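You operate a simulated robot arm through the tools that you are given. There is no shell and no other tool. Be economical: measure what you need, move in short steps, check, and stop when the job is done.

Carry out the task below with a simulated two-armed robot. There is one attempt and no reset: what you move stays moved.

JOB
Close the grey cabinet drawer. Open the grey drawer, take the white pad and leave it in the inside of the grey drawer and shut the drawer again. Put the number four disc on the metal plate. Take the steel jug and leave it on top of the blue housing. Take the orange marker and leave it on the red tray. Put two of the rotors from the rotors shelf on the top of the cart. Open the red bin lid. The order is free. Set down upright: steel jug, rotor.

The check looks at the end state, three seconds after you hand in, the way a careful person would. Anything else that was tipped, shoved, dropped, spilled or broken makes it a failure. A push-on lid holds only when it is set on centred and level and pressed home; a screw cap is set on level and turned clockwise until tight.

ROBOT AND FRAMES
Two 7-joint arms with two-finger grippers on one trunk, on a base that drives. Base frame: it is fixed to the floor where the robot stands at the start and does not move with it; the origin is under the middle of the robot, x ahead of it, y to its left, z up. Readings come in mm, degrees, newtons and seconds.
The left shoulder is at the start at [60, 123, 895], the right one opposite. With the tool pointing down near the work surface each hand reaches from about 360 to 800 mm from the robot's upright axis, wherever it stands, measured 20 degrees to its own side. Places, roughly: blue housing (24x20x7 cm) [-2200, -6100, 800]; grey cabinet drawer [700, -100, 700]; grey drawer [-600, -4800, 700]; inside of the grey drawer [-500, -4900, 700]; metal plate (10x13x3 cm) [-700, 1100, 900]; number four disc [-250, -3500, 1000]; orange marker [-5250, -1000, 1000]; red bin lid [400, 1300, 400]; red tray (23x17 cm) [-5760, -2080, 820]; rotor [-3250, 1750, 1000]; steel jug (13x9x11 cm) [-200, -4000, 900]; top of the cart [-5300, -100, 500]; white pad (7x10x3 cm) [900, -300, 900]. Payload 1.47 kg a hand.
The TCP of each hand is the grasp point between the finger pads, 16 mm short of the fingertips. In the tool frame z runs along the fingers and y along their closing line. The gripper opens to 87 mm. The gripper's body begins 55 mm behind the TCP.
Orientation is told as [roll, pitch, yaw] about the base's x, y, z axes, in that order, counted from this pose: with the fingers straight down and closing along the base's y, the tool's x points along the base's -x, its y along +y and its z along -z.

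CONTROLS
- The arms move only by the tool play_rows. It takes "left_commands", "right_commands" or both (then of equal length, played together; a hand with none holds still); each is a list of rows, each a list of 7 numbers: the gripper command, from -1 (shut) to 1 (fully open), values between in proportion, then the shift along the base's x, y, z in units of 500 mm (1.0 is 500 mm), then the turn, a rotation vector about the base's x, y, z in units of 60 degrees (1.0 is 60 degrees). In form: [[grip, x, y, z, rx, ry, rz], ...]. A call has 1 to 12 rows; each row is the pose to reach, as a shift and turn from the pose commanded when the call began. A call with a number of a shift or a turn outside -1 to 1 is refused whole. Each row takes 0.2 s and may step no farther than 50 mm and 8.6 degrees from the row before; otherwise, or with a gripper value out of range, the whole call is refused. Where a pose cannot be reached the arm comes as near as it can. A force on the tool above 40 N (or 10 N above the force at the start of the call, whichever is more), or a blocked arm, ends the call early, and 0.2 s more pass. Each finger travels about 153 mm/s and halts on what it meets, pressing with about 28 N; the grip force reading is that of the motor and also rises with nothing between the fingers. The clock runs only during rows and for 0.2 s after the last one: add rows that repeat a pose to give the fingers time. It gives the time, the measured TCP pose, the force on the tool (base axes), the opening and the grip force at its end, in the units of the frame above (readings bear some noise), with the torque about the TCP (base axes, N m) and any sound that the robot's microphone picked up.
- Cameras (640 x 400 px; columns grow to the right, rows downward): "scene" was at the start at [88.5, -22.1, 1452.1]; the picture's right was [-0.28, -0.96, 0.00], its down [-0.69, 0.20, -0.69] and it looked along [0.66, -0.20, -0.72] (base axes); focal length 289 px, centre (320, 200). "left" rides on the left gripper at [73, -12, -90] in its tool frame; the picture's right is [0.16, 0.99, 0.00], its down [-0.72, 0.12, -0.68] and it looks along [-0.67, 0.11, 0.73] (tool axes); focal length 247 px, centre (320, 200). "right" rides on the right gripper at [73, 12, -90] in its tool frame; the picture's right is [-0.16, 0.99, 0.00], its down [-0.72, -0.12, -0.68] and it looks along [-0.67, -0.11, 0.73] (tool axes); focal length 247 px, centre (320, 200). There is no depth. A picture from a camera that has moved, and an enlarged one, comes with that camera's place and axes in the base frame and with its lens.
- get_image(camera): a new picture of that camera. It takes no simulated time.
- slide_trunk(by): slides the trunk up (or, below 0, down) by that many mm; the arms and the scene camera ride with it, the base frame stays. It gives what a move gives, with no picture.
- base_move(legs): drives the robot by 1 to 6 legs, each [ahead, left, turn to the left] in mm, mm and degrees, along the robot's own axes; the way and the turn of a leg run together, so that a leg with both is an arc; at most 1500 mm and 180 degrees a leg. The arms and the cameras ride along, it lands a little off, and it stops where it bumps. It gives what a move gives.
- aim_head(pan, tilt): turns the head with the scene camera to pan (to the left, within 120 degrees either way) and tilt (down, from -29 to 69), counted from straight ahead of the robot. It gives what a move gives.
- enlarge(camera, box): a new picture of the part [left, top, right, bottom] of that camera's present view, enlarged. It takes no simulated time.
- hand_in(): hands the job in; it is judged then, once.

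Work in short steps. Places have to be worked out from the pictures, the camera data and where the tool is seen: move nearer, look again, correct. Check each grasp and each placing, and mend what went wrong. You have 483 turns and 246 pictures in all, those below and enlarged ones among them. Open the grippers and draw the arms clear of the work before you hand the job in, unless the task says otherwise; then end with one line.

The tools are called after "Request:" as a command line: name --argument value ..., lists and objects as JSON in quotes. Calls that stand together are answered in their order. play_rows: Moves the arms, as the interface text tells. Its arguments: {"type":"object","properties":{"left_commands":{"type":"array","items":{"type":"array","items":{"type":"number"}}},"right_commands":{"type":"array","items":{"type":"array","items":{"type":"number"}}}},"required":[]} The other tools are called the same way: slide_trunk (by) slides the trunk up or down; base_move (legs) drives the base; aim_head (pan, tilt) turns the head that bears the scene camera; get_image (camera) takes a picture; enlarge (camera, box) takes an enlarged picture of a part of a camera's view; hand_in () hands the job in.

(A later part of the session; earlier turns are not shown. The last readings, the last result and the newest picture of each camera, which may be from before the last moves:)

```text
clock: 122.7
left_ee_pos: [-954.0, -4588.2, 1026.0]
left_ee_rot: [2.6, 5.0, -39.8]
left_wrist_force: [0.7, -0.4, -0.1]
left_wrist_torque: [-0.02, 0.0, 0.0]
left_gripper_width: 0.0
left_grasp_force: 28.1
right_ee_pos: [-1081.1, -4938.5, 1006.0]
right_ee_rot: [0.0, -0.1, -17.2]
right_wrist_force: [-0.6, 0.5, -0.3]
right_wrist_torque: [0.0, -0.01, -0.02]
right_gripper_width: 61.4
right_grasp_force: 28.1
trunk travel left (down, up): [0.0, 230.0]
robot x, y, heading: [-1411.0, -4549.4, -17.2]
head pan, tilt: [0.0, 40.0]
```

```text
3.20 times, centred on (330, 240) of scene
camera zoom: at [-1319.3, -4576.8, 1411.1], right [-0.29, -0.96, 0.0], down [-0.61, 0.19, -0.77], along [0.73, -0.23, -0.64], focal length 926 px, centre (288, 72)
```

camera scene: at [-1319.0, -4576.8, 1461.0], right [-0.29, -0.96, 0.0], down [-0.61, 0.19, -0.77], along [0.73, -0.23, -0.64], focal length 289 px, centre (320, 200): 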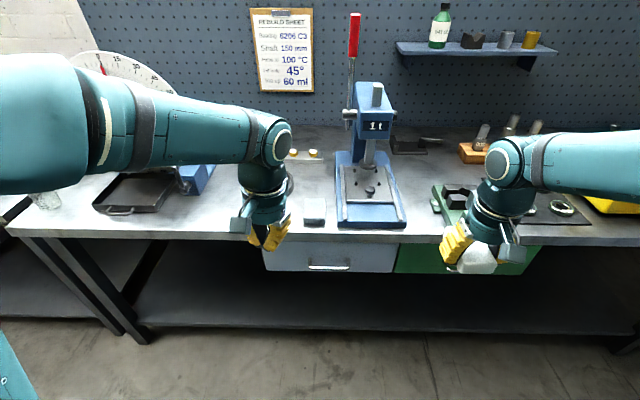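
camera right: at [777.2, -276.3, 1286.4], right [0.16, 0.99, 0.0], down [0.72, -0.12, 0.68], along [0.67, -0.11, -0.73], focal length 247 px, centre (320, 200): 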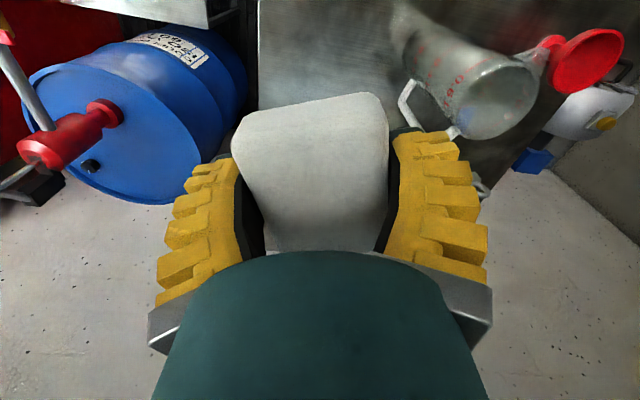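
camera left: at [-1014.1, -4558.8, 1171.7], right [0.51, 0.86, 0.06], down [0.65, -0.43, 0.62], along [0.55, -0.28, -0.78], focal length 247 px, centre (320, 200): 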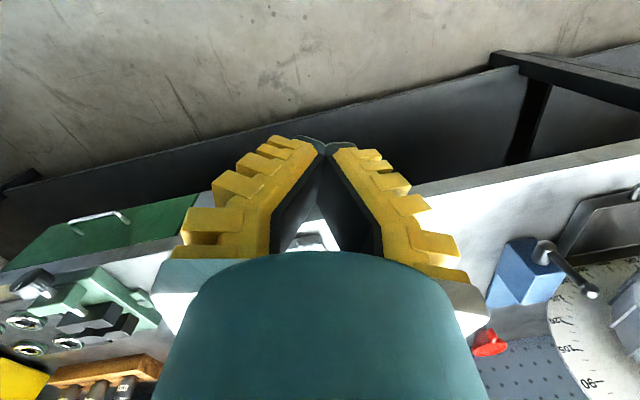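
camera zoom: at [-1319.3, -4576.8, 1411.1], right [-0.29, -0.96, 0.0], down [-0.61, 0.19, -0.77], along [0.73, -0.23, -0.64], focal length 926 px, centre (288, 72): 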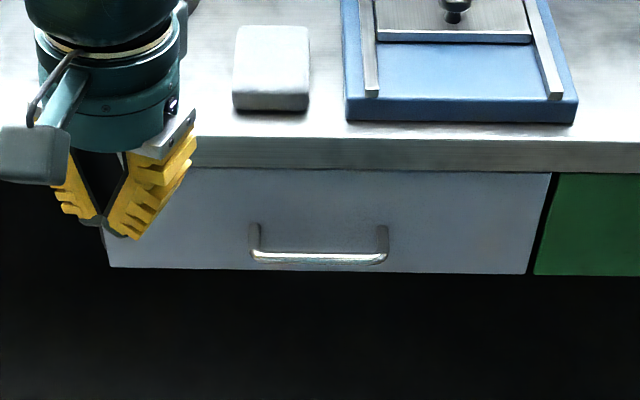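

Bench edge at x≈-782,z≈868; handle bar ≈(-795,-4773,715). I turn the left hand, as with the bin, so it can point forward with the fingers closing vertically.

Request:
play_rows --left_commands '[[0.2, 0, -0.02, 0, 0, 0, -0.12], [0.2, 0, -0.04, 0, 0, 0, -0.24], [0.2, 0, -0.06, 0, 0, 0, -0.36], [0.2, 0, -0.08, 0, 0, 0, -0.48], [0.2, 0, -0.1, 0, 0, 0, -0.6], [0.2, 0, -0.12, 0, 0, 0, -0.72], [0.2, 0, -0.13, 0, 0, 0, -0.84], [0.2, 0, -0.14, 0, 0, 0, -0.98]]'

Request:
play_rows --left_commands '[[0.2, -0.02, -0.01, 0, -0.04, -0.13, -0.07], [0.2, -0.04, -0.02, 0, -0.08, -0.26, -0.12], [0.2, -0.06, -0.03, 0, -0.12, -0.39, -0.12], [0.2, -0.08, -0.04, -0.0, -0.16, -0.52, -0.12], [0.2, -0.09, -0.05, -0.0, -0.2, -0.65, -0.12], [0.2, -0.1, -0.06, -0.0, -0.24, -0.78, -0.12], [0.2, -0.1, -0.07, -0.0, -0.28, -0.9, -0.12]]'

Request:
get_image --camera "scene"

```text
clock: 124.5
left_ee_pos: [-953.6, -4657.9, 1026.0]
left_ee_rot: [2.6, 5.0, -98.8]
left_wrist_force: [0.2, 0.2, 0.2]
left_wrist_torque: [0.0, -0.04, -0.01]
left_gripper_width: 57.3
left_grasp_force: 4.4
right_ee_pos: [-1081.2, -4938.8, 1005.7]
right_ee_rot: [0.0, 0.1, -17.1]
right_wrist_force: [-0.1, -0.2, -0.8]
right_wrist_torque: [0.06, 0.03, -0.01]
right_gripper_width: 61.1
right_grasp_force: 27.6
trunk travel left (down, up): [0.0, 230.0]
robot x, y, heading: [-1409.6, -4547.5, -17.0]
head pan, tilt: [0.0, 40.0]
```

```text
refused: row 1 steps farther than a row can; nothing moved
```

```text
193 pictures are left
camera scene: at [-1319.0, -4576.9, 1411.0], right [-0.29, -0.96, 0.0], down [-0.61, 0.19, -0.77], along [0.73, -0.23, -0.64], focal length 289 px, centre (320, 200)
```

scene: 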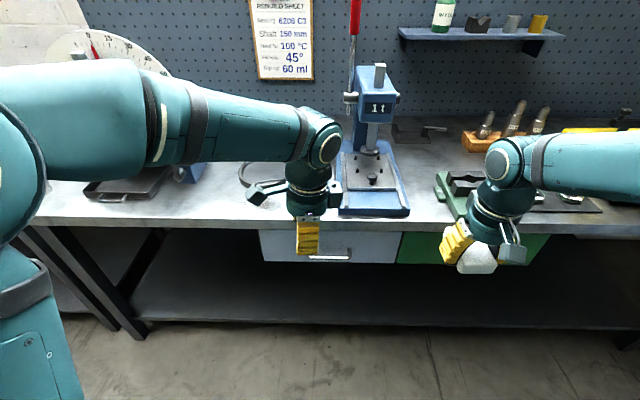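

Step was a hair too large. I tilt forward in smaller steps while moving down in front of the bench edge.

Request:
play_rows --left_commands '[[0.2, 0.01, -0.02, -0.03, -0.034, -0.11, 0], [0.2, 0.02, -0.04, -0.06, -0.068, -0.22, 0], [0.2, 0.03, -0.06, -0.09, -0.102, -0.33, 0], [0.2, 0.04, -0.08, -0.12, -0.136, -0.44, 0], [0.2, 0.05, -0.1, -0.15, -0.17, -0.55, 0], [0.2, 0.06, -0.12, -0.18, -0.204, -0.66, 0], [0.2, 0.07, -0.14, -0.21, -0.238, -0.77, 0], [0.2, 0.078, -0.154, -0.25, -0.272, -0.88, 0]]'

Request:
play_rows --left_commands '[[0.2, 0, 0, -0.08, -0.034, -0.11, 0], [0.2, 0, 0, -0.16, -0.068, -0.22, 0], [0.2, 0, 0, -0.24, -0.1, -0.33, 0], [0.2, 0, 0, -0.32, -0.1, -0.33, 0], [0.2, 0, 0, -0.37, -0.1, -0.33, 0]]'

Request:
get_image --camera "scene"

Request:
get_image --camera "left"

```text
clock: 126.3
left_ee_pos: [-916.3, -4736.1, 901.0]
left_ee_rot: [57.2, -4.2, -98.1]
left_wrist_force: [1.6, 0.4, 0.3]
left_wrist_torque: [0.03, 0.01, 0.01]
left_gripper_width: 57.3
left_grasp_force: 3.8
right_ee_pos: [-1080.6, -4937.4, 1005.3]
right_ee_rot: [0.0, 0.1, -17.1]
right_wrist_force: [0.2, -1.0, -1.2]
right_wrist_torque: [-0.01, 0.04, 0.0]
right_gripper_width: 61.2
right_grasp_force: 28.1
trunk travel left (down, up): [0.0, 230.0]
robot x, y, heading: [-1410.3, -4549.4, -16.9]
head pan, tilt: [0.0, 40.0]
```

```text
clock: 127.5
left_ee_pos: [-916.4, -4735.6, 717.3]
left_ee_rot: [77.9, -7.1, -100.2]
left_wrist_force: [0.0, 0.0, 0.2]
left_wrist_torque: [-0.04, -0.01, -0.03]
left_gripper_width: 57.4
left_grasp_force: 3.6
right_ee_pos: [-1080.8, -4936.9, 1005.4]
right_ee_rot: [-0.1, 0.1, -17.1]
right_wrist_force: [-0.2, 0.8, 0.1]
right_wrist_torque: [-0.03, 0.01, 0.03]
right_gripper_width: 61.2
right_grasp_force: 27.9
trunk travel left (down, up): [0.0, 230.0]
robot x, y, heading: [-1411.3, -4551.6, -16.9]
head pan, tilt: [0.0, 40.0]
```

```text
192 pictures are left
camera scene: at [-1319.0, -4577.0, 1411.0], right [-0.29, -0.96, 0.0], down [-0.61, 0.19, -0.77], along [0.73, -0.23, -0.64], focal length 289 px, centre (320, 200)
```

scene: 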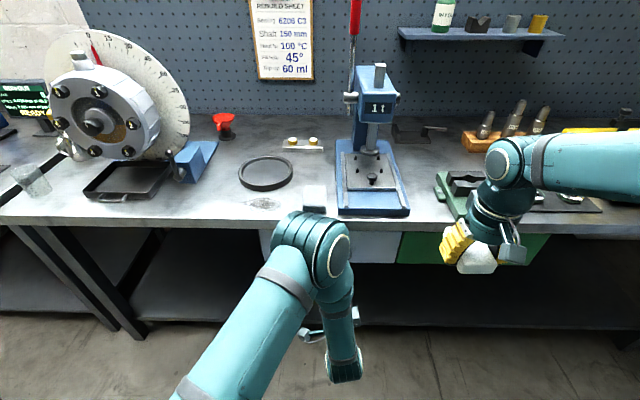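

```text
191 pictures are left
camera left: at [-991.1, -4647.7, 715.5], right [0.25, 0.23, 0.94], down [-0.75, -0.56, 0.34], along [0.61, -0.79, 0.03], focal length 247 px, centre (320, 200)
```

left: 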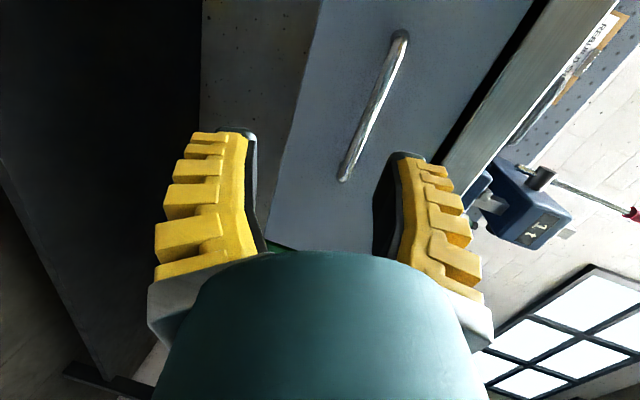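

The wrist view gives the bar at ≈(-800,-4769,735). I move the hand forward toward it, stopping 30 mm short to check.

Request:
play_rows --left_commands '[[0.2, 0.03, -0.01, 0.036, 0, 0, 0], [0.2, 0.1, -0.03, 0.036, 0, 0, 0], [0.2, 0.17, -0.048, 0.036, 0, 0, 0]]'

Request:
get_image --camera "left"

```text
clock: 128.3
left_ee_pos: [-829.8, -4761.6, 734.7]
left_ee_rot: [77.6, -6.9, -100.0]
left_wrist_force: [-0.3, 0.4, 0.3]
left_wrist_torque: [0.02, 0.0, -0.02]
left_gripper_width: 57.2
left_grasp_force: 3.7
right_ee_pos: [-1081.0, -4939.1, 1005.9]
right_ee_rot: [0.0, 0.1, -17.2]
right_wrist_force: [-0.4, 1.0, -0.3]
right_wrist_torque: [0.02, 0.0, 0.04]
right_gripper_width: 60.9
right_grasp_force: 28.4
trunk travel left (down, up): [0.0, 230.0]
robot x, y, heading: [-1412.2, -4550.4, -17.0]
head pan, tilt: [0.0, 40.0]
```

```text
190 pictures are left
camera left: at [-904.9, -4671.9, 733.6], right [0.26, 0.23, 0.94], down [-0.75, -0.56, 0.34], along [0.61, -0.79, 0.03], focal length 247 px, centre (320, 200)
```

left: 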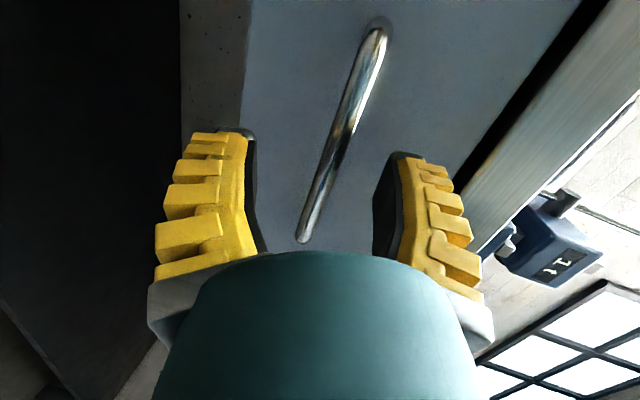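

The bar is centred at the TCP's height, 25 mm ahead. I move up to it and close.

Request:
play_rows --left_commands '[[0.2, 0.03, -0.009, 0.002, 0, 0, 0], [0.2, 0.052, -0.014, 0.003, 0, 0, 0], [-1, 0.052, -0.014, 0.003, 0, 0, 0], [-1, 0.052, -0.014, 0.003, 0, 0, 0], [-1, 0.052, -0.014, 0.003, 0, 0, 0]]'

Request:
get_image --camera "left"

```text
clock: 129.5
left_ee_pos: [-802.9, -4767.3, 734.3]
left_ee_rot: [77.6, -6.9, -100.1]
left_wrist_force: [3.8, -2.4, -14.4]
left_wrist_torque: [0.15, -0.16, -0.15]
left_gripper_width: 6.1
left_grasp_force: 29.4
right_ee_pos: [-1079.6, -4937.4, 1005.5]
right_ee_rot: [0.0, 0.1, -17.3]
right_wrist_force: [-0.9, 0.1, 0.6]
right_wrist_torque: [0.0, 0.02, 0.02]
right_gripper_width: 61.1
right_grasp_force: 28.0
trunk travel left (down, up): [0.0, 230.0]
robot x, y, heading: [-1408.1, -4548.5, -17.2]
head pan, tilt: [0.0, 40.0]
```

```text
189 pictures are left
camera left: at [-879.0, -4679.0, 733.6], right [0.26, 0.23, 0.94], down [-0.75, -0.56, 0.34], along [0.61, -0.79, 0.03], focal length 247 px, centre (320, 200)
```

left: 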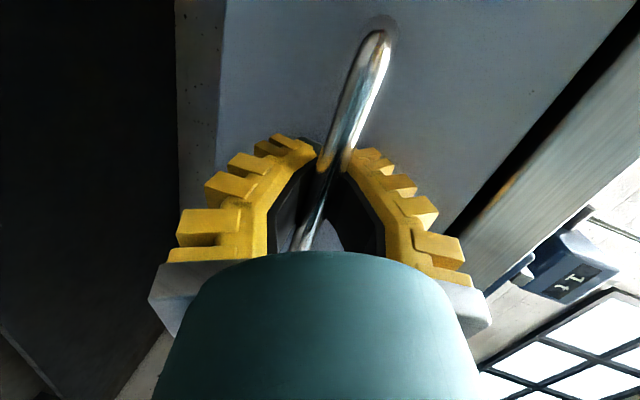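

Gripped on the bar (6 mm). I pull the drawer by backing the base straight.

Request:
base_move --legs '[[-120, 0, 0]]'

Request:
get_image --camera "scene"

```text
clock: 130.8
left_ee_pos: [-921.0, -4732.0, 734.9]
left_ee_rot: [77.6, -6.9, -100.1]
left_wrist_force: [1.9, 4.1, -15.4]
left_wrist_torque: [0.11, -0.29, 0.03]
left_gripper_width: 5.8
left_grasp_force: 30.3
right_ee_pos: [-1198.0, -4900.9, 1005.5]
right_ee_rot: [0.0, 0.1, -17.2]
right_wrist_force: [-0.3, -0.4, 0.4]
right_wrist_torque: [0.0, -0.01, -0.01]
right_gripper_width: 61.1
right_grasp_force: 27.5
trunk travel left (down, up): [0.0, 230.0]
robot x, y, heading: [-1532.0, -4513.8, -17.4]
head pan, tilt: [0.0, 40.0]
```

```text
188 pictures are left
camera scene: at [-1435.7, -4540.7, 1410.9], right [-0.3, -0.96, 0.0], down [-0.61, 0.19, -0.77], along [0.73, -0.23, -0.64], focal length 289 px, centre (320, 200)
```

scene: 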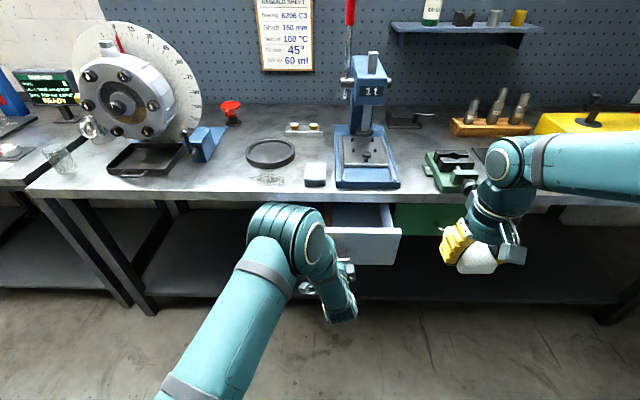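

The drawer slides out. I pull 90 mm more for room.

Request:
base_move --legs '[[-90, 0, 0]]'

Request:
get_image --camera "scene"

```text
clock: 131.9
left_ee_pos: [-1006.0, -4705.2, 734.9]
left_ee_rot: [77.5, -7.0, -100.0]
left_wrist_force: [0.7, 2.1, -13.3]
left_wrist_torque: [0.13, -0.2, 0.07]
left_gripper_width: 5.8
left_grasp_force: 29.0
right_ee_pos: [-1284.0, -4874.8, 1005.2]
right_ee_rot: [-0.1, 0.1, -17.2]
right_wrist_force: [-0.5, -0.1, 0.5]
right_wrist_torque: [-0.01, -0.01, 0.02]
right_gripper_width: 61.4
right_grasp_force: 27.9
trunk travel left (down, up): [0.0, 230.0]
robot x, y, heading: [-1613.1, -4488.1, -16.9]
head pan, tilt: [0.0, 40.0]
```

```text
187 pictures are left
camera scene: at [-1520.8, -4514.5, 1411.0], right [-0.29, -0.96, 0.0], down [-0.61, 0.19, -0.77], along [0.73, -0.22, -0.64], focal length 289 px, centre (320, 200)
```

scene: 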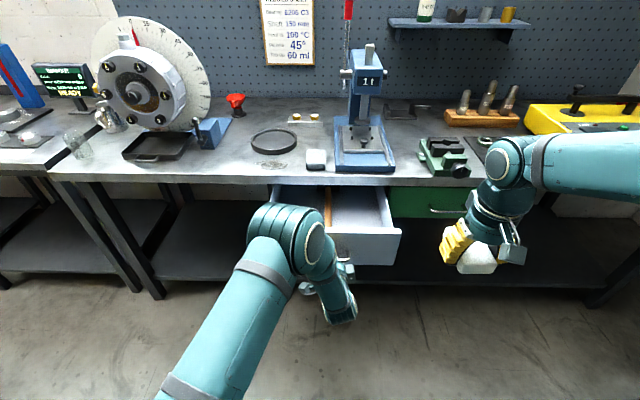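

The drawer is 205 mm out, with a divider inside. I pull 50 mm more so the right hand has clearance.

Request:
base_move --legs '[[-50, 0, 0]]'

Request:
enlarge --camera "scene" --box '[230, 130, 470, 280]'

```text
clock: 132.8
left_ee_pos: [-1054.4, -4688.6, 734.9]
left_ee_rot: [77.5, -6.8, -100.0]
left_wrist_force: [0.3, 2.0, -9.3]
left_wrist_torque: [0.06, -0.13, -0.04]
left_gripper_width: 0.1
left_grasp_force: 29.2
right_ee_pos: [-1330.0, -4860.6, 1006.0]
right_ee_rot: [0.0, 0.0, -17.1]
right_wrist_force: [-0.3, -0.9, -0.3]
right_wrist_torque: [0.0, -0.03, 0.03]
right_gripper_width: 61.2
right_grasp_force: 28.7
trunk travel left (down, up): [0.0, 230.0]
robot x, y, heading: [-1661.5, -4473.4, -17.1]
head pan, tilt: [0.0, 40.0]
```

```text
2.67 times, centred on (350, 205) of scene
camera zoom: at [-1568.0, -4500.0, 1411.0], right [-0.29, -0.96, 0.0], down [-0.61, 0.19, -0.77], along [0.73, -0.22, -0.64], focal length 771 px, centre (240, 187)
```

zoom: 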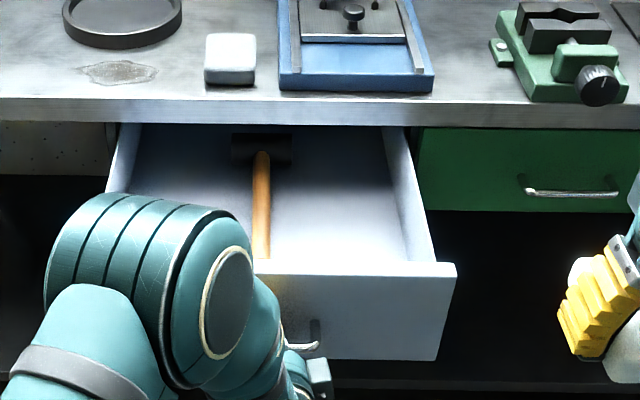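

The hand has slipped off, the drawer is at its stop about 255 mm out. A hammer lies inside; free floor to its right, centre ≈(-925,-4824). I open and withdraw the left hand, lift and straighten it out to the left.

Request:
play_rows --left_commands '[[0.2, 0, 0, 0, 0, 0, 0], [0.2, 0, 0, 0, 0, 0, 0], [0.2, -0.08, 0.025, 0, 0, 0, 0], [0.2, -0.16, 0.05, 0, 0, 0, 0], [0.2, -0.2, 0.09, 0.06, 0.03, 0.1, 0], [0.2, -0.2, 0.14, 0.13, 0.06, 0.2, 0], [0.2, -0.19, 0.19, 0.2, 0.09, 0.3, 0], [0.2, -0.18, 0.24, 0.27, 0.12, 0.4, 0], [0.2, -0.17, 0.29, 0.34, 0.16, 0.52, 0], [0.2, -0.16, 0.34, 0.41, 0.2, 0.64, 0], [0.2, -0.15, 0.38, 0.48, 0.24, 0.76, 0], [0.2, -0.14, 0.42, 0.55, 0.28, 0.88, 0]]'

Request:
get_image --camera "scene"

```text
clock: 135.4
left_ee_pos: [-1121.8, -4478.2, 1009.9]
left_ee_rot: [22.8, 2.4, -97.8]
left_wrist_force: [-1.3, -0.7, -0.4]
left_wrist_torque: [-0.02, 0.02, 0.0]
left_gripper_width: 57.0
left_grasp_force: 3.6
right_ee_pos: [-1329.5, -4860.4, 1005.3]
right_ee_rot: [-0.1, 0.0, -17.2]
right_wrist_force: [-0.4, -1.1, -0.3]
right_wrist_torque: [0.0, -0.01, 0.0]
right_gripper_width: 61.2
right_grasp_force: 28.0
trunk travel left (down, up): [0.0, 230.0]
robot x, y, heading: [-1659.1, -4474.2, -16.8]
head pan, tilt: [0.0, 40.0]
```

```text
185 pictures are left
camera scene: at [-1568.2, -4499.9, 1411.0], right [-0.29, -0.96, 0.0], down [-0.61, 0.19, -0.77], along [0.73, -0.22, -0.64], focal length 289 px, centre (320, 200)
```

scene: 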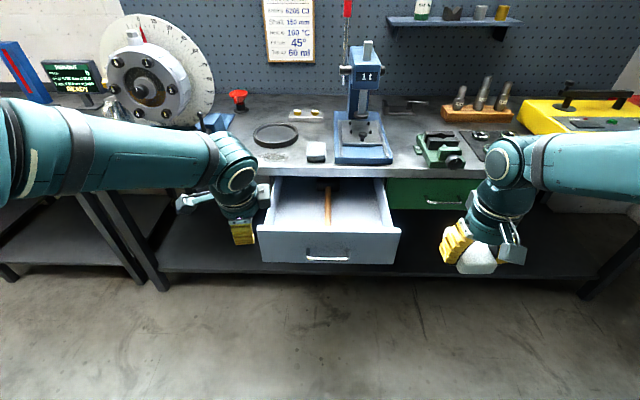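

I drive closer, keeping the right hand high, then move it over the drawer.

Request:
base_move --legs '[[184, 60, 0]]'

```text
clock: 136.9
left_ee_pos: [-932.1, -4470.7, 1008.5]
left_ee_rot: [22.7, 2.4, -97.5]
left_wrist_force: [0.6, 0.3, -0.3]
left_wrist_torque: [-0.01, 0.05, -0.01]
left_gripper_width: 57.5
left_grasp_force: 3.6
right_ee_pos: [-1140.2, -4853.6, 1005.2]
right_ee_rot: [-0.1, 0.2, -17.0]
right_wrist_force: [0.3, -0.1, -1.8]
right_wrist_torque: [-0.01, 0.04, 0.0]
right_gripper_width: 61.3
right_grasp_force: 28.1
trunk travel left (down, up): [0.0, 230.0]
robot x, y, heading: [-1469.2, -4466.3, -16.9]
head pan, tilt: [0.0, 40.0]
```

Request:
play_rows --right_commands '[[-1, 0.086, 0.012, 0, 0, 0, 0], [-1, 0.172, 0.024, 0, 0, 0, 0], [-1, 0.258, 0.036, 0, 0, 0, 0], [-1, 0.344, 0.048, 0, 0, 0, 0], [-1, 0.43, 0.06, 0, 0, 0, 0], [-1, 0.43, 0.06, -0.08, 0, 0, 0]]'

Request:
get_image --camera "scene"

Request:
get_image --camera "right"

```text
clock: 138.3
left_ee_pos: [-932.3, -4471.0, 1007.8]
left_ee_rot: [22.7, 2.4, -97.6]
left_wrist_force: [0.6, 0.3, 0.0]
left_wrist_torque: [0.02, 0.03, 0.0]
left_gripper_width: 57.4
left_grasp_force: 3.7
right_ee_pos: [-924.0, -4823.9, 966.0]
right_ee_rot: [0.1, -0.1, -17.0]
right_wrist_force: [0.5, -0.4, -0.5]
right_wrist_torque: [0.01, 0.0, -0.03]
right_gripper_width: 61.4
right_grasp_force: 27.5
trunk travel left (down, up): [0.0, 230.0]
robot x, y, heading: [-1471.4, -4468.4, -16.9]
head pan, tilt: [0.0, 40.0]
```

```text
184 pictures are left
camera scene: at [-1380.2, -4494.0, 1411.0], right [-0.29, -0.96, 0.0], down [-0.62, 0.19, -0.77], along [0.73, -0.22, -0.64], focal length 289 px, centre (320, 200)
```

scene: 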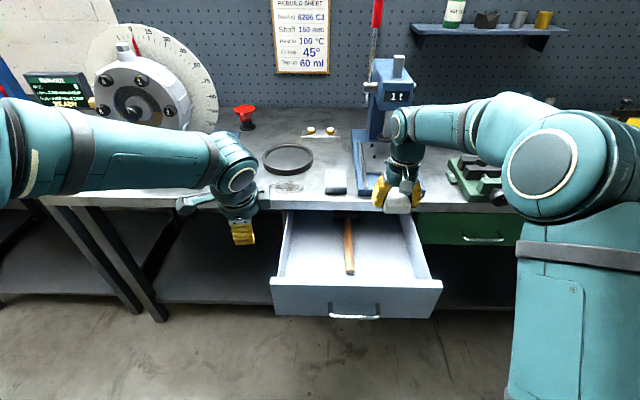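

```text
183 pictures are left
camera right: at [-991.7, -4789.6, 1056.3], right [0.44, 0.9, 0.0], down [0.66, -0.32, 0.68], along [0.61, -0.3, -0.73], focal length 247 px, centre (320, 200)
```

right: 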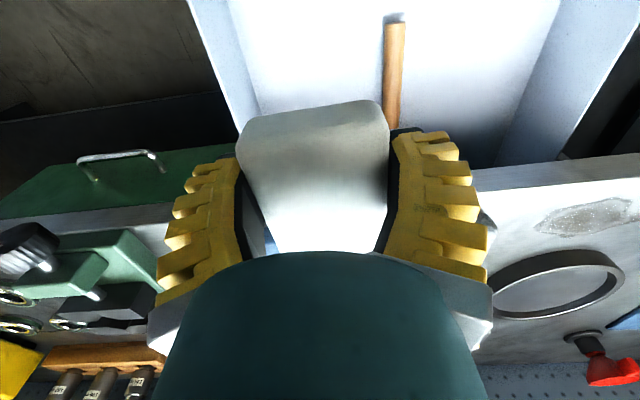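

The hand is centred between hammer and drawer wall, clear of the bench edge. I lower the pad into the drawer.

Request:
play_rows --right_commands '[[-1, -0.006, -0.016, -0.08, 0, 0, 0], [-1, -0.006, -0.016, -0.16, 0, 0, 0], [-1, -0.006, -0.016, -0.24, 0, 0, 0], [-1, -0.006, -0.016, -0.32, 0, 0, 0], [-1, -0.006, -0.016, -0.4, 0, 0, 0], [-1, -0.006, -0.016, -0.44, 0, 0, 0]]'

Request:
get_image --camera "right"

Request:
get_image --camera "scene"

```text
clock: 139.7
left_ee_pos: [-932.8, -4471.6, 1009.8]
left_ee_rot: [22.7, 2.4, -97.5]
left_wrist_force: [0.3, -0.6, -0.3]
left_wrist_torque: [0.03, 0.0, 0.04]
left_gripper_width: 57.5
left_grasp_force: 3.5
right_ee_pos: [-928.6, -4834.2, 745.0]
right_ee_rot: [0.0, 0.0, -17.1]
right_wrist_force: [-0.4, 0.4, -0.6]
right_wrist_torque: [0.01, 0.03, 0.03]
right_gripper_width: 61.1
right_grasp_force: 28.3
trunk travel left (down, up): [0.0, 230.0]
robot x, y, heading: [-1475.2, -4462.8, -16.7]
head pan, tilt: [0.0, 40.0]
```

```text
182 pictures are left
camera right: at [-995.6, -4800.0, 835.8], right [0.44, 0.9, 0.0], down [0.66, -0.32, 0.68], along [0.61, -0.3, -0.73], focal length 247 px, centre (320, 200)
```

right: 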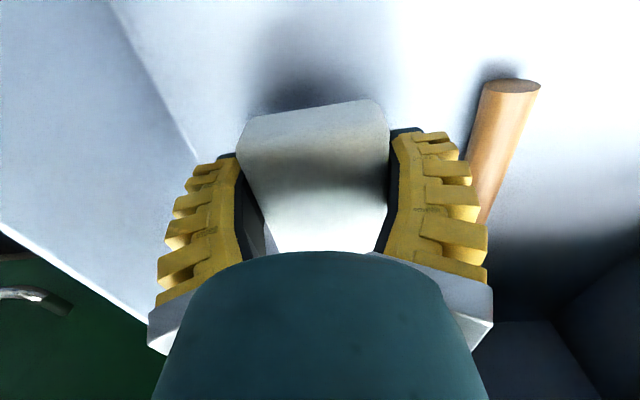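

```text
181 pictures are left
camera scene: at [-1380.1, -4493.8, 1411.0], right [-0.29, -0.96, 0.0], down [-0.62, 0.19, -0.77], along [0.73, -0.22, -0.64], focal length 289 px, centre (320, 200)
```

scene: 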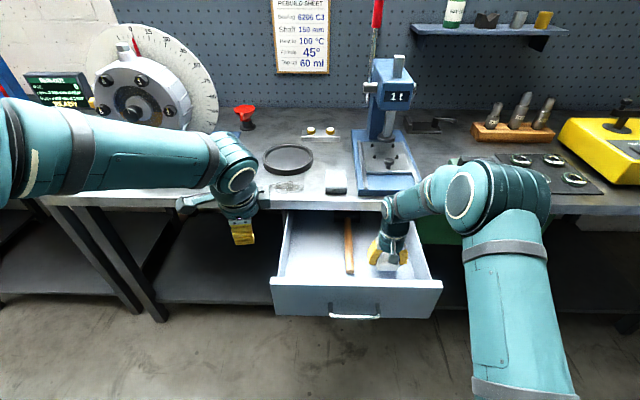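

Good clearance. I lower further in small steps until the pad touches the drawer floor.

Request:
play_rows --right_commands '[[-1, 0, 0, -0.02, 0, 0, 0], [-1, 0, 0, -0.036, 0, 0, 0], [-1, 0, 0, -0.046, 0, 0, 0], [-1, 0, 0, -0.054, 0, 0, 0], [-1, 0, 0, -0.06, 0, 0, 0], [-1, 0, 0, -0.066, 0, 0, 0]]'

Request:
get_image --camera "right"

```text
clock: 141.1
left_ee_pos: [-932.5, -4471.4, 1008.8]
left_ee_rot: [22.7, 2.4, -97.5]
left_wrist_force: [-0.6, 0.7, 0.3]
left_wrist_torque: [0.02, -0.01, -0.01]
left_gripper_width: 57.4
left_grasp_force: 3.4
right_ee_pos: [-929.0, -4832.2, 712.8]
right_ee_rot: [0.1, -0.1, -17.1]
right_wrist_force: [-1.1, -0.6, 0.1]
right_wrist_torque: [0.04, -0.01, -0.04]
right_gripper_width: 61.2
right_grasp_force: 27.8
trunk travel left (down, up): [0.0, 230.0]
robot x, y, heading: [-1471.9, -4469.7, -16.8]
head pan, tilt: [0.0, 40.0]
```

```text
180 pictures are left
camera right: at [-996.1, -4798.6, 802.8], right [0.44, 0.9, 0.0], down [0.66, -0.32, 0.68], along [0.61, -0.3, -0.73], focal length 247 px, centre (320, 200)
```

right: 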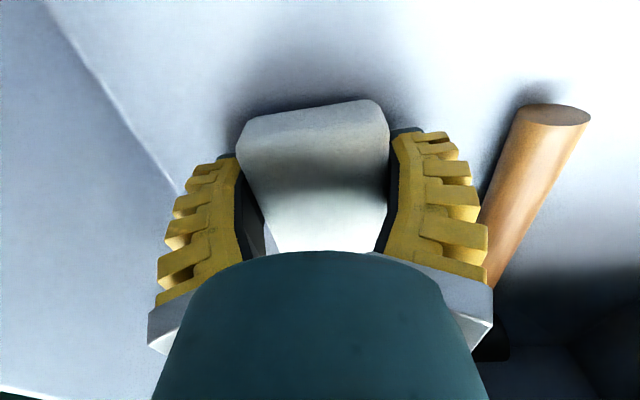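

Shadow shows it is close to the floor but not yet touching. I go on down in 3–4 mm steps.

Request:
play_rows --right_commands '[[-1, 0, 0, -0.01, 0, 0, 0], [-1, 0, 0, -0.018, 0, 0, 0], [-1, 0, 0, -0.025, 0, 0, 0], [-1, 0, 0, -0.031, 0, 0, 0], [-1, 0, 0, -0.037, 0, 0, 0], [-1, 0, 0, -0.043, 0, 0, 0]]'

Request:
get_image --camera "right"

```text
clock: 142.3
left_ee_pos: [-932.8, -4471.3, 1008.2]
left_ee_rot: [22.7, 2.2, -97.6]
left_wrist_force: [0.8, 0.1, -0.4]
left_wrist_torque: [-0.01, -0.01, -0.01]
left_gripper_width: 57.4
left_grasp_force: 3.6
right_ee_pos: [-925.8, -4833.3, 700.3]
right_ee_rot: [0.0, -0.6, -17.0]
right_wrist_force: [1.0, -1.4, 15.7]
right_wrist_torque: [-0.02, 0.45, 0.04]
right_gripper_width: 64.1
right_grasp_force: 28.3
trunk travel left (down, up): [0.0, 230.0]
robot x, y, heading: [-1473.2, -4465.8, -16.6]
head pan, tilt: [0.0, 40.0]
stopped in row 5 (right hand): the force on the tool passed its limit at 42 N (the readings are from after the stop); the commanded pose is now the measured one
```

```text
179 pictures are left
camera right: at [-993.6, -4798.5, 790.3], right [0.44, 0.9, 0.0], down [0.65, -0.32, 0.69], along [0.62, -0.3, -0.73], focal length 247 px, centre (320, 200)
```

right: 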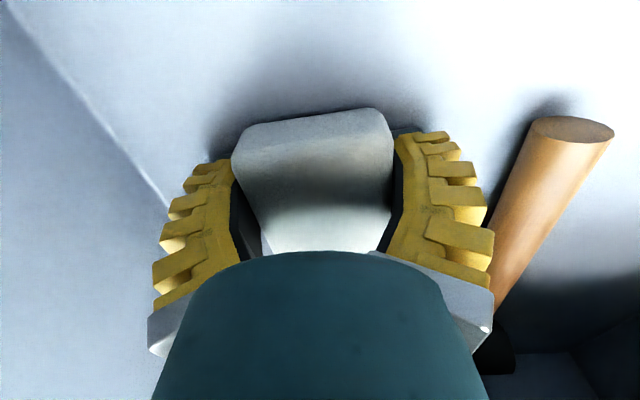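

Pad is on the drawer floor. I open the fingers moderately and rise straight out.

Request:
play_rows --right_commands '[[0.6, 0, 0, 0.004, 0, 0, 0], [0.8, 0, 0, 0.004, 0, 0, 0], [0.8, 0, 0, 0.04, 0, 0, 0], [0.8, 0, 0, 0.1, 0, 0, 0], [0.8, 0, 0, 0.18, 0, 0, 0], [0.8, 0, 0, 0.26, 0, 0, 0], [0.8, 0, 0, 0.34, 0, 0, 0], [0.8, 0, 0, 0.42, 0, 0, 0], [0.8, 0, 0, 0.5, 0, 0, 0], [0.8, 0, 0, 0.58, 0, 0, 0]]'

Request:
get_image --camera "right"

```text
clock: 144.5
left_ee_pos: [-932.6, -4470.6, 1008.5]
left_ee_rot: [22.8, 2.3, -97.5]
left_wrist_force: [0.1, -0.4, -0.5]
left_wrist_torque: [0.0, 0.0, -0.02]
left_gripper_width: 57.6
left_grasp_force: 3.7
right_ee_pos: [-926.2, -4833.3, 988.0]
right_ee_rot: [0.0, -0.2, -17.0]
right_wrist_force: [-0.6, -0.3, -0.7]
right_wrist_torque: [-0.03, 0.0, 0.03]
right_gripper_width: 80.2
right_grasp_force: 1.2
trunk travel left (down, up): [0.0, 230.0]
robot x, y, heading: [-1476.0, -4468.2, -16.6]
head pan, tilt: [0.0, 40.0]
```

```text
178 pictures are left
camera right: at [-994.5, -4800.1, 1078.2], right [0.44, 0.9, 0.0], down [0.66, -0.32, 0.68], along [0.61, -0.3, -0.73], focal length 247 px, centre (320, 200)
```

right: 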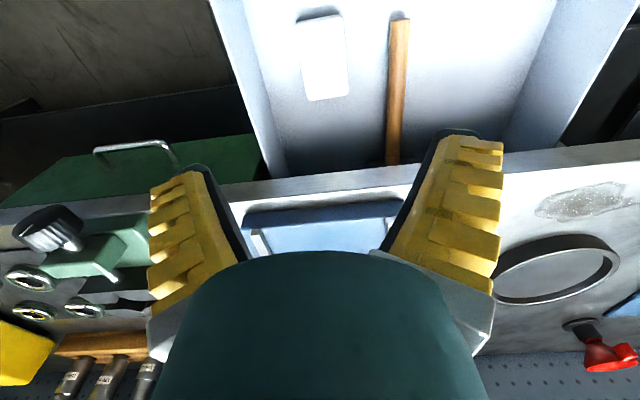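

The white pad lies in the drawer beside the hammer. I back off, then tilt the right hand forward to push the drawer shut.

Request:
base_move --legs '[[-230, 0, 0]]'

Request:
play_rows --right_commands '[[-1, 0, 0, -0.05, -0.035, -0.115, 0], [-1, 0, 0, -0.1, -0.07, -0.23, 0], [-1, 0, 0, -0.15, -0.105, -0.345, 0], [-1, 0, 0, -0.2, -0.14, -0.46, 0], [-1, 0, 0, -0.25, -0.175, -0.575, 0], [-1, 0, 0, -0.3, -0.21, -0.69, 0], [-1, 0, 0, -0.35, -0.245, -0.8, 0], [-1, 0, 0, -0.4, -0.27, -0.89, 0], [-1, 0, 0, -0.45, -0.28, -0.92, 0], [-1, 0, 0, -0.48, -0.28, -0.92, 0]]'

Request:
get_image --camera "scene"

```text
clock: 146.2
left_ee_pos: [-1149.9, -4407.7, 1008.9]
left_ee_rot: [22.9, 2.4, -97.7]
left_wrist_force: [0.6, 0.2, 0.4]
left_wrist_torque: [0.06, -0.01, 0.0]
left_gripper_width: 57.4
left_grasp_force: 3.8
right_ee_pos: [-1144.6, -4770.3, 987.9]
right_ee_rot: [0.0, -0.2, -17.3]
right_wrist_force: [-0.1, 0.7, 0.3]
right_wrist_torque: [0.0, -0.03, -0.01]
right_gripper_width: 80.3
right_grasp_force: 1.5
trunk travel left (down, up): [0.0, 230.0]
robot x, y, heading: [-1688.6, -4402.9, -17.0]
head pan, tilt: [0.0, 40.0]
```

```text
clock: 148.4
left_ee_pos: [-1148.3, -4407.1, 1009.1]
left_ee_rot: [22.7, 2.4, -97.7]
left_wrist_force: [-1.4, 0.3, 0.7]
left_wrist_torque: [-0.01, -0.01, 0.0]
left_gripper_width: 57.3
left_grasp_force: 3.7
right_ee_pos: [-1141.5, -4771.6, 746.5]
right_ee_rot: [0.4, -57.8, -17.5]
right_wrist_force: [-1.4, -0.4, -0.5]
right_wrist_torque: [0.01, -0.02, 0.01]
right_gripper_width: 0.1
right_grasp_force: 27.8
trunk travel left (down, up): [0.0, 230.0]
robot x, y, heading: [-1690.2, -4400.1, -16.7]
head pan, tilt: [0.0, 40.0]
```

```text
177 pictures are left
camera scene: at [-1595.9, -4428.5, 1411.0], right [-0.29, -0.96, 0.0], down [-0.61, 0.19, -0.77], along [0.73, -0.22, -0.64], focal length 289 px, centre (320, 200)
```

scene: 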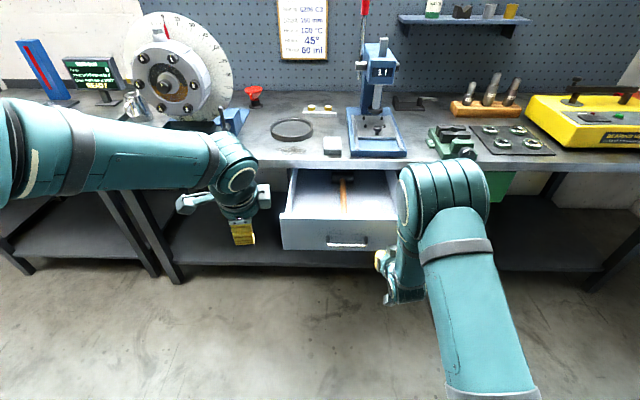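

I drive forward to push the drawer most of the way.

Request:
base_move --legs '[[300, 0, 0]]'

Request:
play_rows --right_commands '[[-1, 0.019, -0.006, 0, 0, 0, 0], [-1, 0.038, -0.012, 0, 0, 0, 0], [-1, 0.057, -0.018, 0, 0, 0, 0], [-1, 0.076, -0.023, 0, 0, 0, 0], [-1, 0.095, -0.029, 0, 0, 0, 0], [-1, 0.115, -0.035, 0, 0, 0, 0]]'

Request:
get_image --camera "scene"

```text
clock: 150.4
left_ee_pos: [-860.5, -4498.8, 1009.2]
left_ee_rot: [22.7, 2.3, -97.9]
left_wrist_force: [0.3, 0.9, -0.4]
left_wrist_torque: [-0.05, -0.01, -0.01]
left_gripper_width: 57.3
left_grasp_force: 3.5
right_ee_pos: [-856.1, -4861.9, 746.9]
right_ee_rot: [0.4, -57.9, -17.7]
right_wrist_force: [0.3, 0.4, -0.7]
right_wrist_torque: [-0.03, 0.04, -0.01]
right_gripper_width: 0.0
right_grasp_force: 28.1
trunk travel left (down, up): [0.0, 230.0]
robot x, y, heading: [-1401.0, -4487.9, -17.3]
head pan, tilt: [0.0, 40.0]
```

```text
clock: 151.4
left_ee_pos: [-863.0, -4497.8, 1010.7]
left_ee_rot: [22.9, 2.3, -98.1]
left_wrist_force: [-0.4, -1.3, 0.1]
left_wrist_torque: [0.01, 0.03, 0.0]
left_gripper_width: 57.5
left_grasp_force: 3.5
right_ee_pos: [-827.4, -4868.1, 745.4]
right_ee_rot: [0.3, -57.2, -17.5]
right_wrist_force: [-19.8, 8.9, 12.5]
right_wrist_torque: [-0.21, -0.3, -0.09]
right_gripper_width: 6.0
right_grasp_force: 27.5
trunk travel left (down, up): [0.0, 230.0]
robot x, y, heading: [-1398.5, -4492.5, -17.2]
head pan, tilt: [0.0, 40.0]
stopped in row 4 (right hand): the force on the tool passed its limit at 51 N (the readings are from after the stop); the commanded pose is now the measured one
```

```text
176 pictures are left
camera scene: at [-1311.7, -4515.9, 1411.4], right [-0.3, -0.95, 0.0], down [-0.61, 0.19, -0.77], along [0.73, -0.23, -0.64], focal length 289 px, centre (320, 200)
```

scene: 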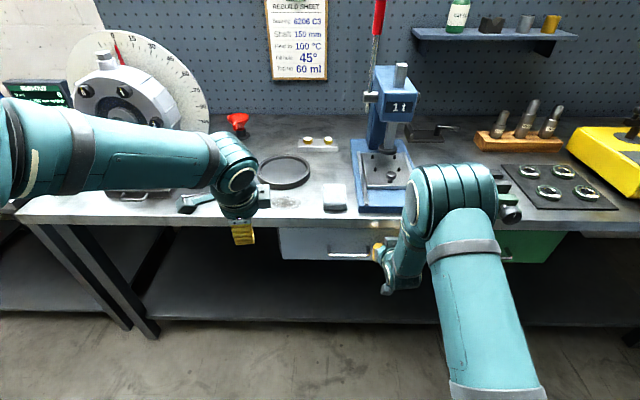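

I zoom in to judge whether the drawer is flush.

Request:
enlarge --camera "scene" --box '[260, 200, 460, 320]'

Request:
get_image --camera "right"

```text
3.20 times, centred on (360, 260) of scene
camera zoom: at [-1311.7, -4515.9, 1411.4], right [-0.3, -0.95, 0.0], down [-0.61, 0.19, -0.77], along [0.73, -0.23, -0.64], focal length 926 px, centre (192, 8)
```

zoom: 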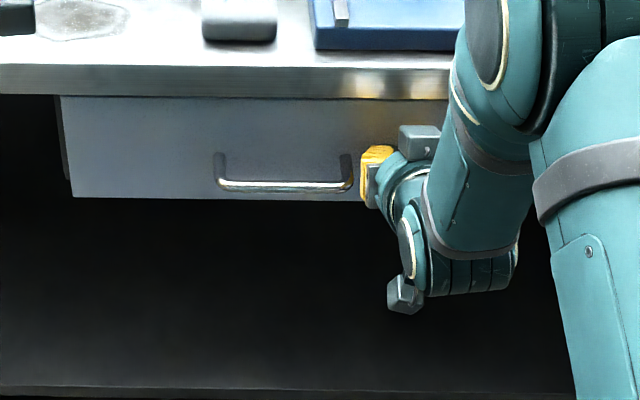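

```text
174 pictures are left
camera right: at [-934.4, -4822.9, 733.8], right [0.37, 0.92, 0.14], down [-0.21, -0.06, 0.98], along [0.9, -0.39, 0.17], focal length 247 px, centre (320, 200)
```

right: 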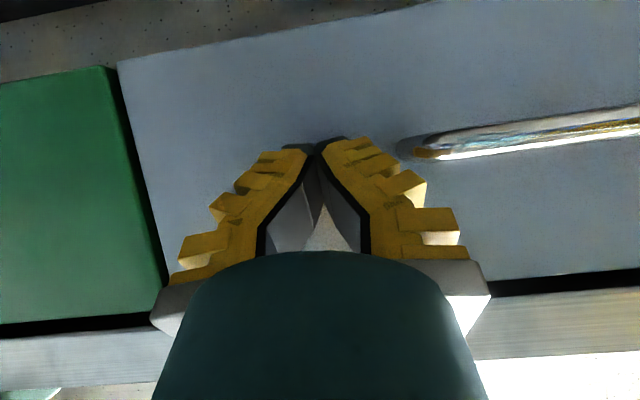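

The bar is within 2 mm of its original closed place. One more gentle push to be sure, then I withdraw.

Request:
play_rows --right_commands '[[-1, 0.01, -0.003, 0, 0, 0, 0], [-1, 0.02, -0.006, 0, 0, 0, 0], [-1, 0.03, -0.009, 0, 0, 0, 0]]'

```text
clock: 151.8
left_ee_pos: [-863.6, -4499.6, 1009.9]
left_ee_rot: [22.9, 2.4, -98.2]
left_wrist_force: [-0.6, -0.7, 0.3]
left_wrist_torque: [0.01, -0.02, 0.01]
left_gripper_width: 57.5
left_grasp_force: 4.2
right_ee_pos: [-826.2, -4869.5, 743.2]
right_ee_rot: [0.4, -56.8, -17.6]
right_wrist_force: [-19.4, 7.9, 13.4]
right_wrist_torque: [-0.2, -0.28, -0.08]
right_gripper_width: 6.1
right_grasp_force: 26.7
trunk travel left (down, up): [0.0, 230.0]
robot x, y, heading: [-1400.8, -4489.5, -17.3]
head pan, tilt: [0.0, 40.0]
stopped in row 1 (right hand): the force on the tool passed its limit at 46 N (the readings are from after the stop); the commanded pose is now the measured one
```

Drawer shut. I back off, then straighten both hands up.

Request:
base_move --legs '[[-250, 0, 0]]'

Request:
play_rows --left_commands '[[1, 0, 0, 0.01, 0.02, 0.05, 0.1], [1, 0, 0, 0.02, 0.03, 0.08, 0.2], [1, 0, 0, 0.03, 0.05, 0.12, 0.3], [1, 0, 0, 0.04, 0.06, 0.16, 0.4], [1, 0, 0, 0.05, 0.07, 0.2, 0.5], [1, 0, 0, 0.06, 0.08, 0.23, 0.6], [1, 0, 0, 0.06, 0.09, 0.26, 0.7], [1, 0, 0, 0.06, 0.1, 0.3, 0.8], [1, 0, 0, 0.06, 0.1, 0.3, 0.9]]' --right_commands '[[-1, 0, 0, 0.07, 0.035, 0.11, 0], [-1, 0, 0, 0.14, 0.07, 0.22, 0], [-1, 0, 0, 0.21, 0.1, 0.33, 0], [-1, 0, 0, 0.28, 0.14, 0.44, 0], [1, 0, 0, 0.35, 0.175, 0.55, 0], [1, 0, 0, 0.42, 0.21, 0.66, 0], [1, 0, 0, 0.49, 0.24, 0.77, 0], [1, 0, 0, 0.56, 0.27, 0.86, 0], [1, 0, 0, 0.6, 0.28, 0.91, 0]]'

```text
clock: 153.6
left_ee_pos: [-1095.7, -4426.3, 1009.1]
left_ee_rot: [22.8, 2.5, -98.1]
left_wrist_force: [-0.6, 0.8, -0.2]
left_wrist_torque: [-0.01, -0.06, 0.0]
left_gripper_width: 57.6
left_grasp_force: 3.9
right_ee_pos: [-1059.2, -4799.0, 742.9]
right_ee_rot: [0.4, -56.9, -17.6]
right_wrist_force: [-0.2, 0.4, -0.6]
right_wrist_torque: [0.0, -0.01, 0.04]
right_gripper_width: 0.1
right_grasp_force: 28.4
trunk travel left (down, up): [0.0, 230.0]
robot x, y, heading: [-1636.3, -4417.9, -17.4]
head pan, tilt: [0.0, 40.0]
```

```text
clock: 155.6
left_ee_pos: [-1092.6, -4427.4, 1038.8]
left_ee_rot: [7.9, 13.4, -45.6]
left_wrist_force: [0.1, -0.4, 0.0]
left_wrist_torque: [-0.02, 0.04, 0.0]
left_gripper_width: 87.1
left_grasp_force: 0.1
right_ee_pos: [-1056.5, -4798.2, 1042.4]
right_ee_rot: [-0.1, 0.3, -17.4]
right_wrist_force: [0.5, 0.6, -0.4]
right_wrist_torque: [-0.02, 0.02, 0.01]
right_gripper_width: 87.0
right_grasp_force: 0.1
trunk travel left (down, up): [0.0, 230.0]
robot x, y, heading: [-1628.3, -4415.7, -17.6]
head pan, tilt: [0.0, 40.0]
```

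I level the left hand exactly (tilt 15° left over) and bring its yaw in line with the robot.

Request:
play_rows --left_commands '[[1, 0, 0, 0, -0.125, -0.03, 0], [1, 0, 0, 0, -0.251, -0.061, 0]]'

Request:
play_rows --left_commands '[[1, 0, 0, 0, 0, 0, 0.12], [1, 0, 0, 0, 0, 0, 0.24], [1, 0, 0, 0, 0, 0, 0.36], [1, 0, 0, 0, 0, 0, 0.48]]'

Request:
base_move --legs '[[0, 985, 0]]'

Request:
get_image --camera "scene"

```text
clock: 156.2
left_ee_pos: [-1094.6, -4426.8, 1038.3]
left_ee_rot: [0.1, -0.2, -46.6]
left_wrist_force: [-1.0, 0.0, 0.2]
left_wrist_torque: [-0.02, 0.01, 0.0]
left_gripper_width: 87.0
left_grasp_force: 0.1
right_ee_pos: [-1056.7, -4797.9, 1042.5]
right_ee_rot: [-0.1, 0.3, -17.4]
right_wrist_force: [0.3, 0.4, -0.3]
right_wrist_torque: [0.02, -0.01, -0.01]
right_gripper_width: 86.8
right_grasp_force: 0.0
trunk travel left (down, up): [0.0, 230.0]
robot x, y, heading: [-1633.1, -4420.0, -17.4]
head pan, tilt: [0.0, 40.0]
```

```text
clock: 157.2
left_ee_pos: [-1093.2, -4427.8, 1038.6]
left_ee_rot: [0.1, 0.0, -17.7]
left_wrist_force: [0.6, 0.8, -0.4]
left_wrist_torque: [-0.01, 0.0, -0.03]
left_gripper_width: 86.9
left_grasp_force: 0.1
right_ee_pos: [-1057.4, -4797.7, 1041.9]
right_ee_rot: [0.0, 0.4, -17.4]
right_wrist_force: [-0.6, -0.2, -0.5]
right_wrist_torque: [-0.02, 0.01, -0.06]
right_gripper_width: 86.8
right_grasp_force: 0.0
trunk travel left (down, up): [0.0, 230.0]
robot x, y, heading: [-1635.2, -4419.5, -17.8]
head pan, tilt: [0.0, 40.0]
```

```text
clock: 166.2
left_ee_pos: [-804.2, -3463.2, 1039.5]
left_ee_rot: [0.1, 0.0, -16.8]
left_wrist_force: [0.0, 0.0, 0.0]
left_wrist_torque: [0.03, -0.02, 0.01]
left_gripper_width: 87.0
left_grasp_force: 0.1
right_ee_pos: [-761.9, -3834.4, 1042.4]
right_ee_rot: [-0.1, 0.3, -16.4]
right_wrist_force: [-0.1, 0.9, 0.1]
right_wrist_torque: [0.01, 0.01, 0.02]
right_gripper_width: 87.2
right_grasp_force: 0.1
trunk travel left (down, up): [0.0, 230.0]
robot x, y, heading: [-1346.6, -3460.2, -16.4]
head pan, tilt: [0.0, 40.0]
```

```text
173 pictures are left
camera scene: at [-1251.6, -3489.3, 1411.0], right [-0.28, -0.96, 0.0], down [-0.62, 0.18, -0.77], along [0.73, -0.22, -0.64], focal length 289 px, centre (320, 200)
```

scene: 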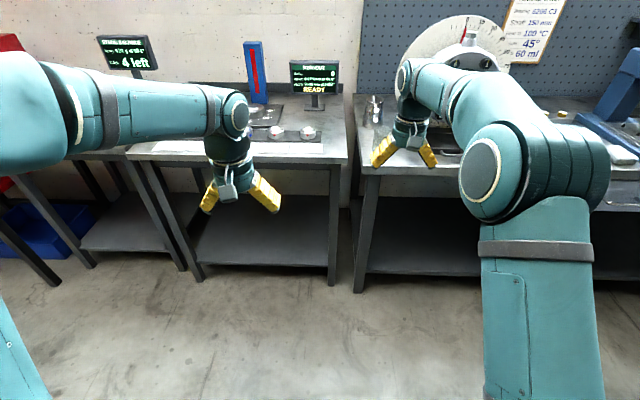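

Before approaching the bench I draw the right hand back and raise the trunk, to stay clear of the dial machine and the glass.

Request:
play_rows --right_commands '[[1, -0.09, 0.027, 0, 0, 0, 0], [1, -0.18, 0.054, 0, 0, 0, 0], [1, -0.27, 0.08, 0, 0, 0, 0], [1, -0.36, 0.1, 0, 0, 0, 0], [1, -0.42, 0.12, 0, 0, 0, 0]]' --left_commands '[[1, -0.04, 0.012, 0, 0, 0, 0], [1, -0.08, 0.024, 0, 0, 0, 0], [1, -0.12, 0.036, 0, 0, 0, 0], [1, -0.16, 0.048, 0, 0, 0, 0], [1, -0.2, 0.06, 0, 0, 0, 0]]'

Request:
slide_trunk --by 50

Request:
base_move --legs '[[480, -40, 0]]'

Request:
get_image --camera "scene"

Request:
get_image --camera "left"

Request:
get_image --camera "right"

```text
clock: 167.4
left_ee_pos: [-906.2, -3433.9, 1039.5]
left_ee_rot: [0.1, -0.1, -16.7]
left_wrist_force: [0.0, -0.2, 0.6]
left_wrist_torque: [-0.01, 0.0, 0.01]
left_gripper_width: 87.0
left_grasp_force: 0.0
right_ee_pos: [-973.8, -3773.3, 1040.4]
right_ee_rot: [-0.2, 0.3, -16.4]
right_wrist_force: [-1.0, -0.2, -0.2]
right_wrist_torque: [-0.01, 0.01, -0.04]
right_gripper_width: 86.8
right_grasp_force: 0.1
trunk travel left (down, up): [0.0, 230.0]
robot x, y, heading: [-1347.4, -3461.2, -16.2]
head pan, tilt: [0.0, 40.0]
```

```text
clock: 168.4
left_ee_pos: [-903.1, -3434.6, 1088.1]
left_ee_rot: [0.1, 0.0, -16.8]
left_wrist_force: [0.4, 0.7, -1.1]
left_wrist_torque: [-0.04, 0.03, 0.04]
left_gripper_width: 87.2
left_grasp_force: 0.1
right_ee_pos: [-972.3, -3773.3, 1089.7]
right_ee_rot: [0.0, 0.3, -16.4]
right_wrist_force: [0.1, 1.0, 0.4]
right_wrist_torque: [0.03, 0.01, 0.0]
right_gripper_width: 86.8
right_grasp_force: 0.0
trunk travel left (down, up): [-50.0, 180.0]
robot x, y, heading: [-1341.6, -3461.5, -16.5]
head pan, tilt: [0.0, 40.0]
```

```text
clock: 171.3
left_ee_pos: [-445.3, -3611.9, 1088.6]
left_ee_rot: [0.0, -0.1, -16.8]
left_wrist_force: [0.7, 0.3, 0.3]
left_wrist_torque: [0.01, 0.04, 0.01]
left_gripper_width: 87.1
left_grasp_force: 0.1
right_ee_pos: [-513.8, -3951.4, 1090.2]
right_ee_rot: [-0.1, 0.3, -16.5]
right_wrist_force: [0.4, 0.2, 0.1]
right_wrist_torque: [-0.04, 0.05, 0.02]
right_gripper_width: 86.8
right_grasp_force: 0.0
trunk travel left (down, up): [-50.0, 180.0]
robot x, y, heading: [-886.5, -3640.5, -16.3]
head pan, tilt: [0.0, 40.0]
```

```text
172 pictures are left
camera scene: at [-792.4, -3667.0, 1461.0], right [-0.28, -0.96, 0.0], down [-0.62, 0.18, -0.77], along [0.73, -0.22, -0.64], focal length 289 px, centre (320, 200)
```

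scene: 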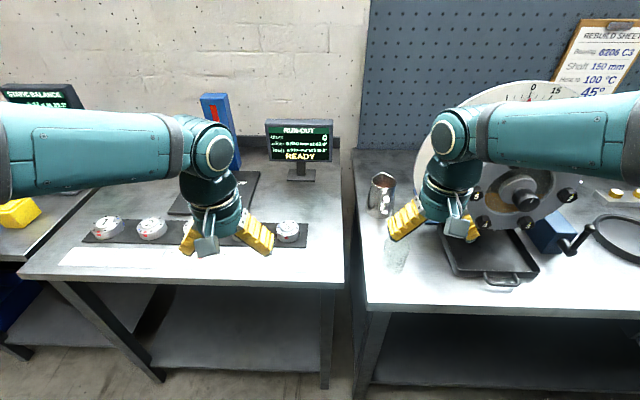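

```text
171 pictures are left
camera left: at [-518.5, -3601.2, 1178.6], right [0.13, 0.99, 0.0], down [0.73, -0.1, 0.68], along [0.67, -0.09, -0.73], focal length 247 px, centre (320, 200)
```

left: 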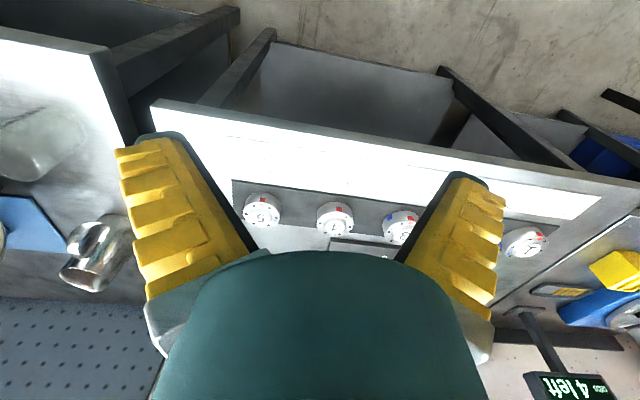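

```text
170 pictures are left
camera right: at [-580.3, -3918.1, 1180.8], right [0.43, 0.9, 0.0], down [0.67, -0.32, 0.68], along [0.61, -0.29, -0.74], focal length 247 px, centre (320, 200)
```

right: 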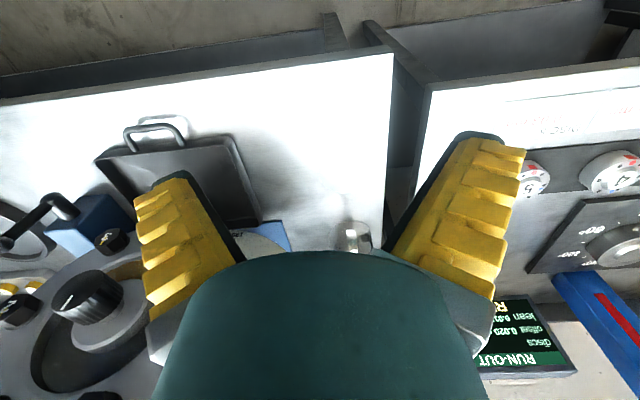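

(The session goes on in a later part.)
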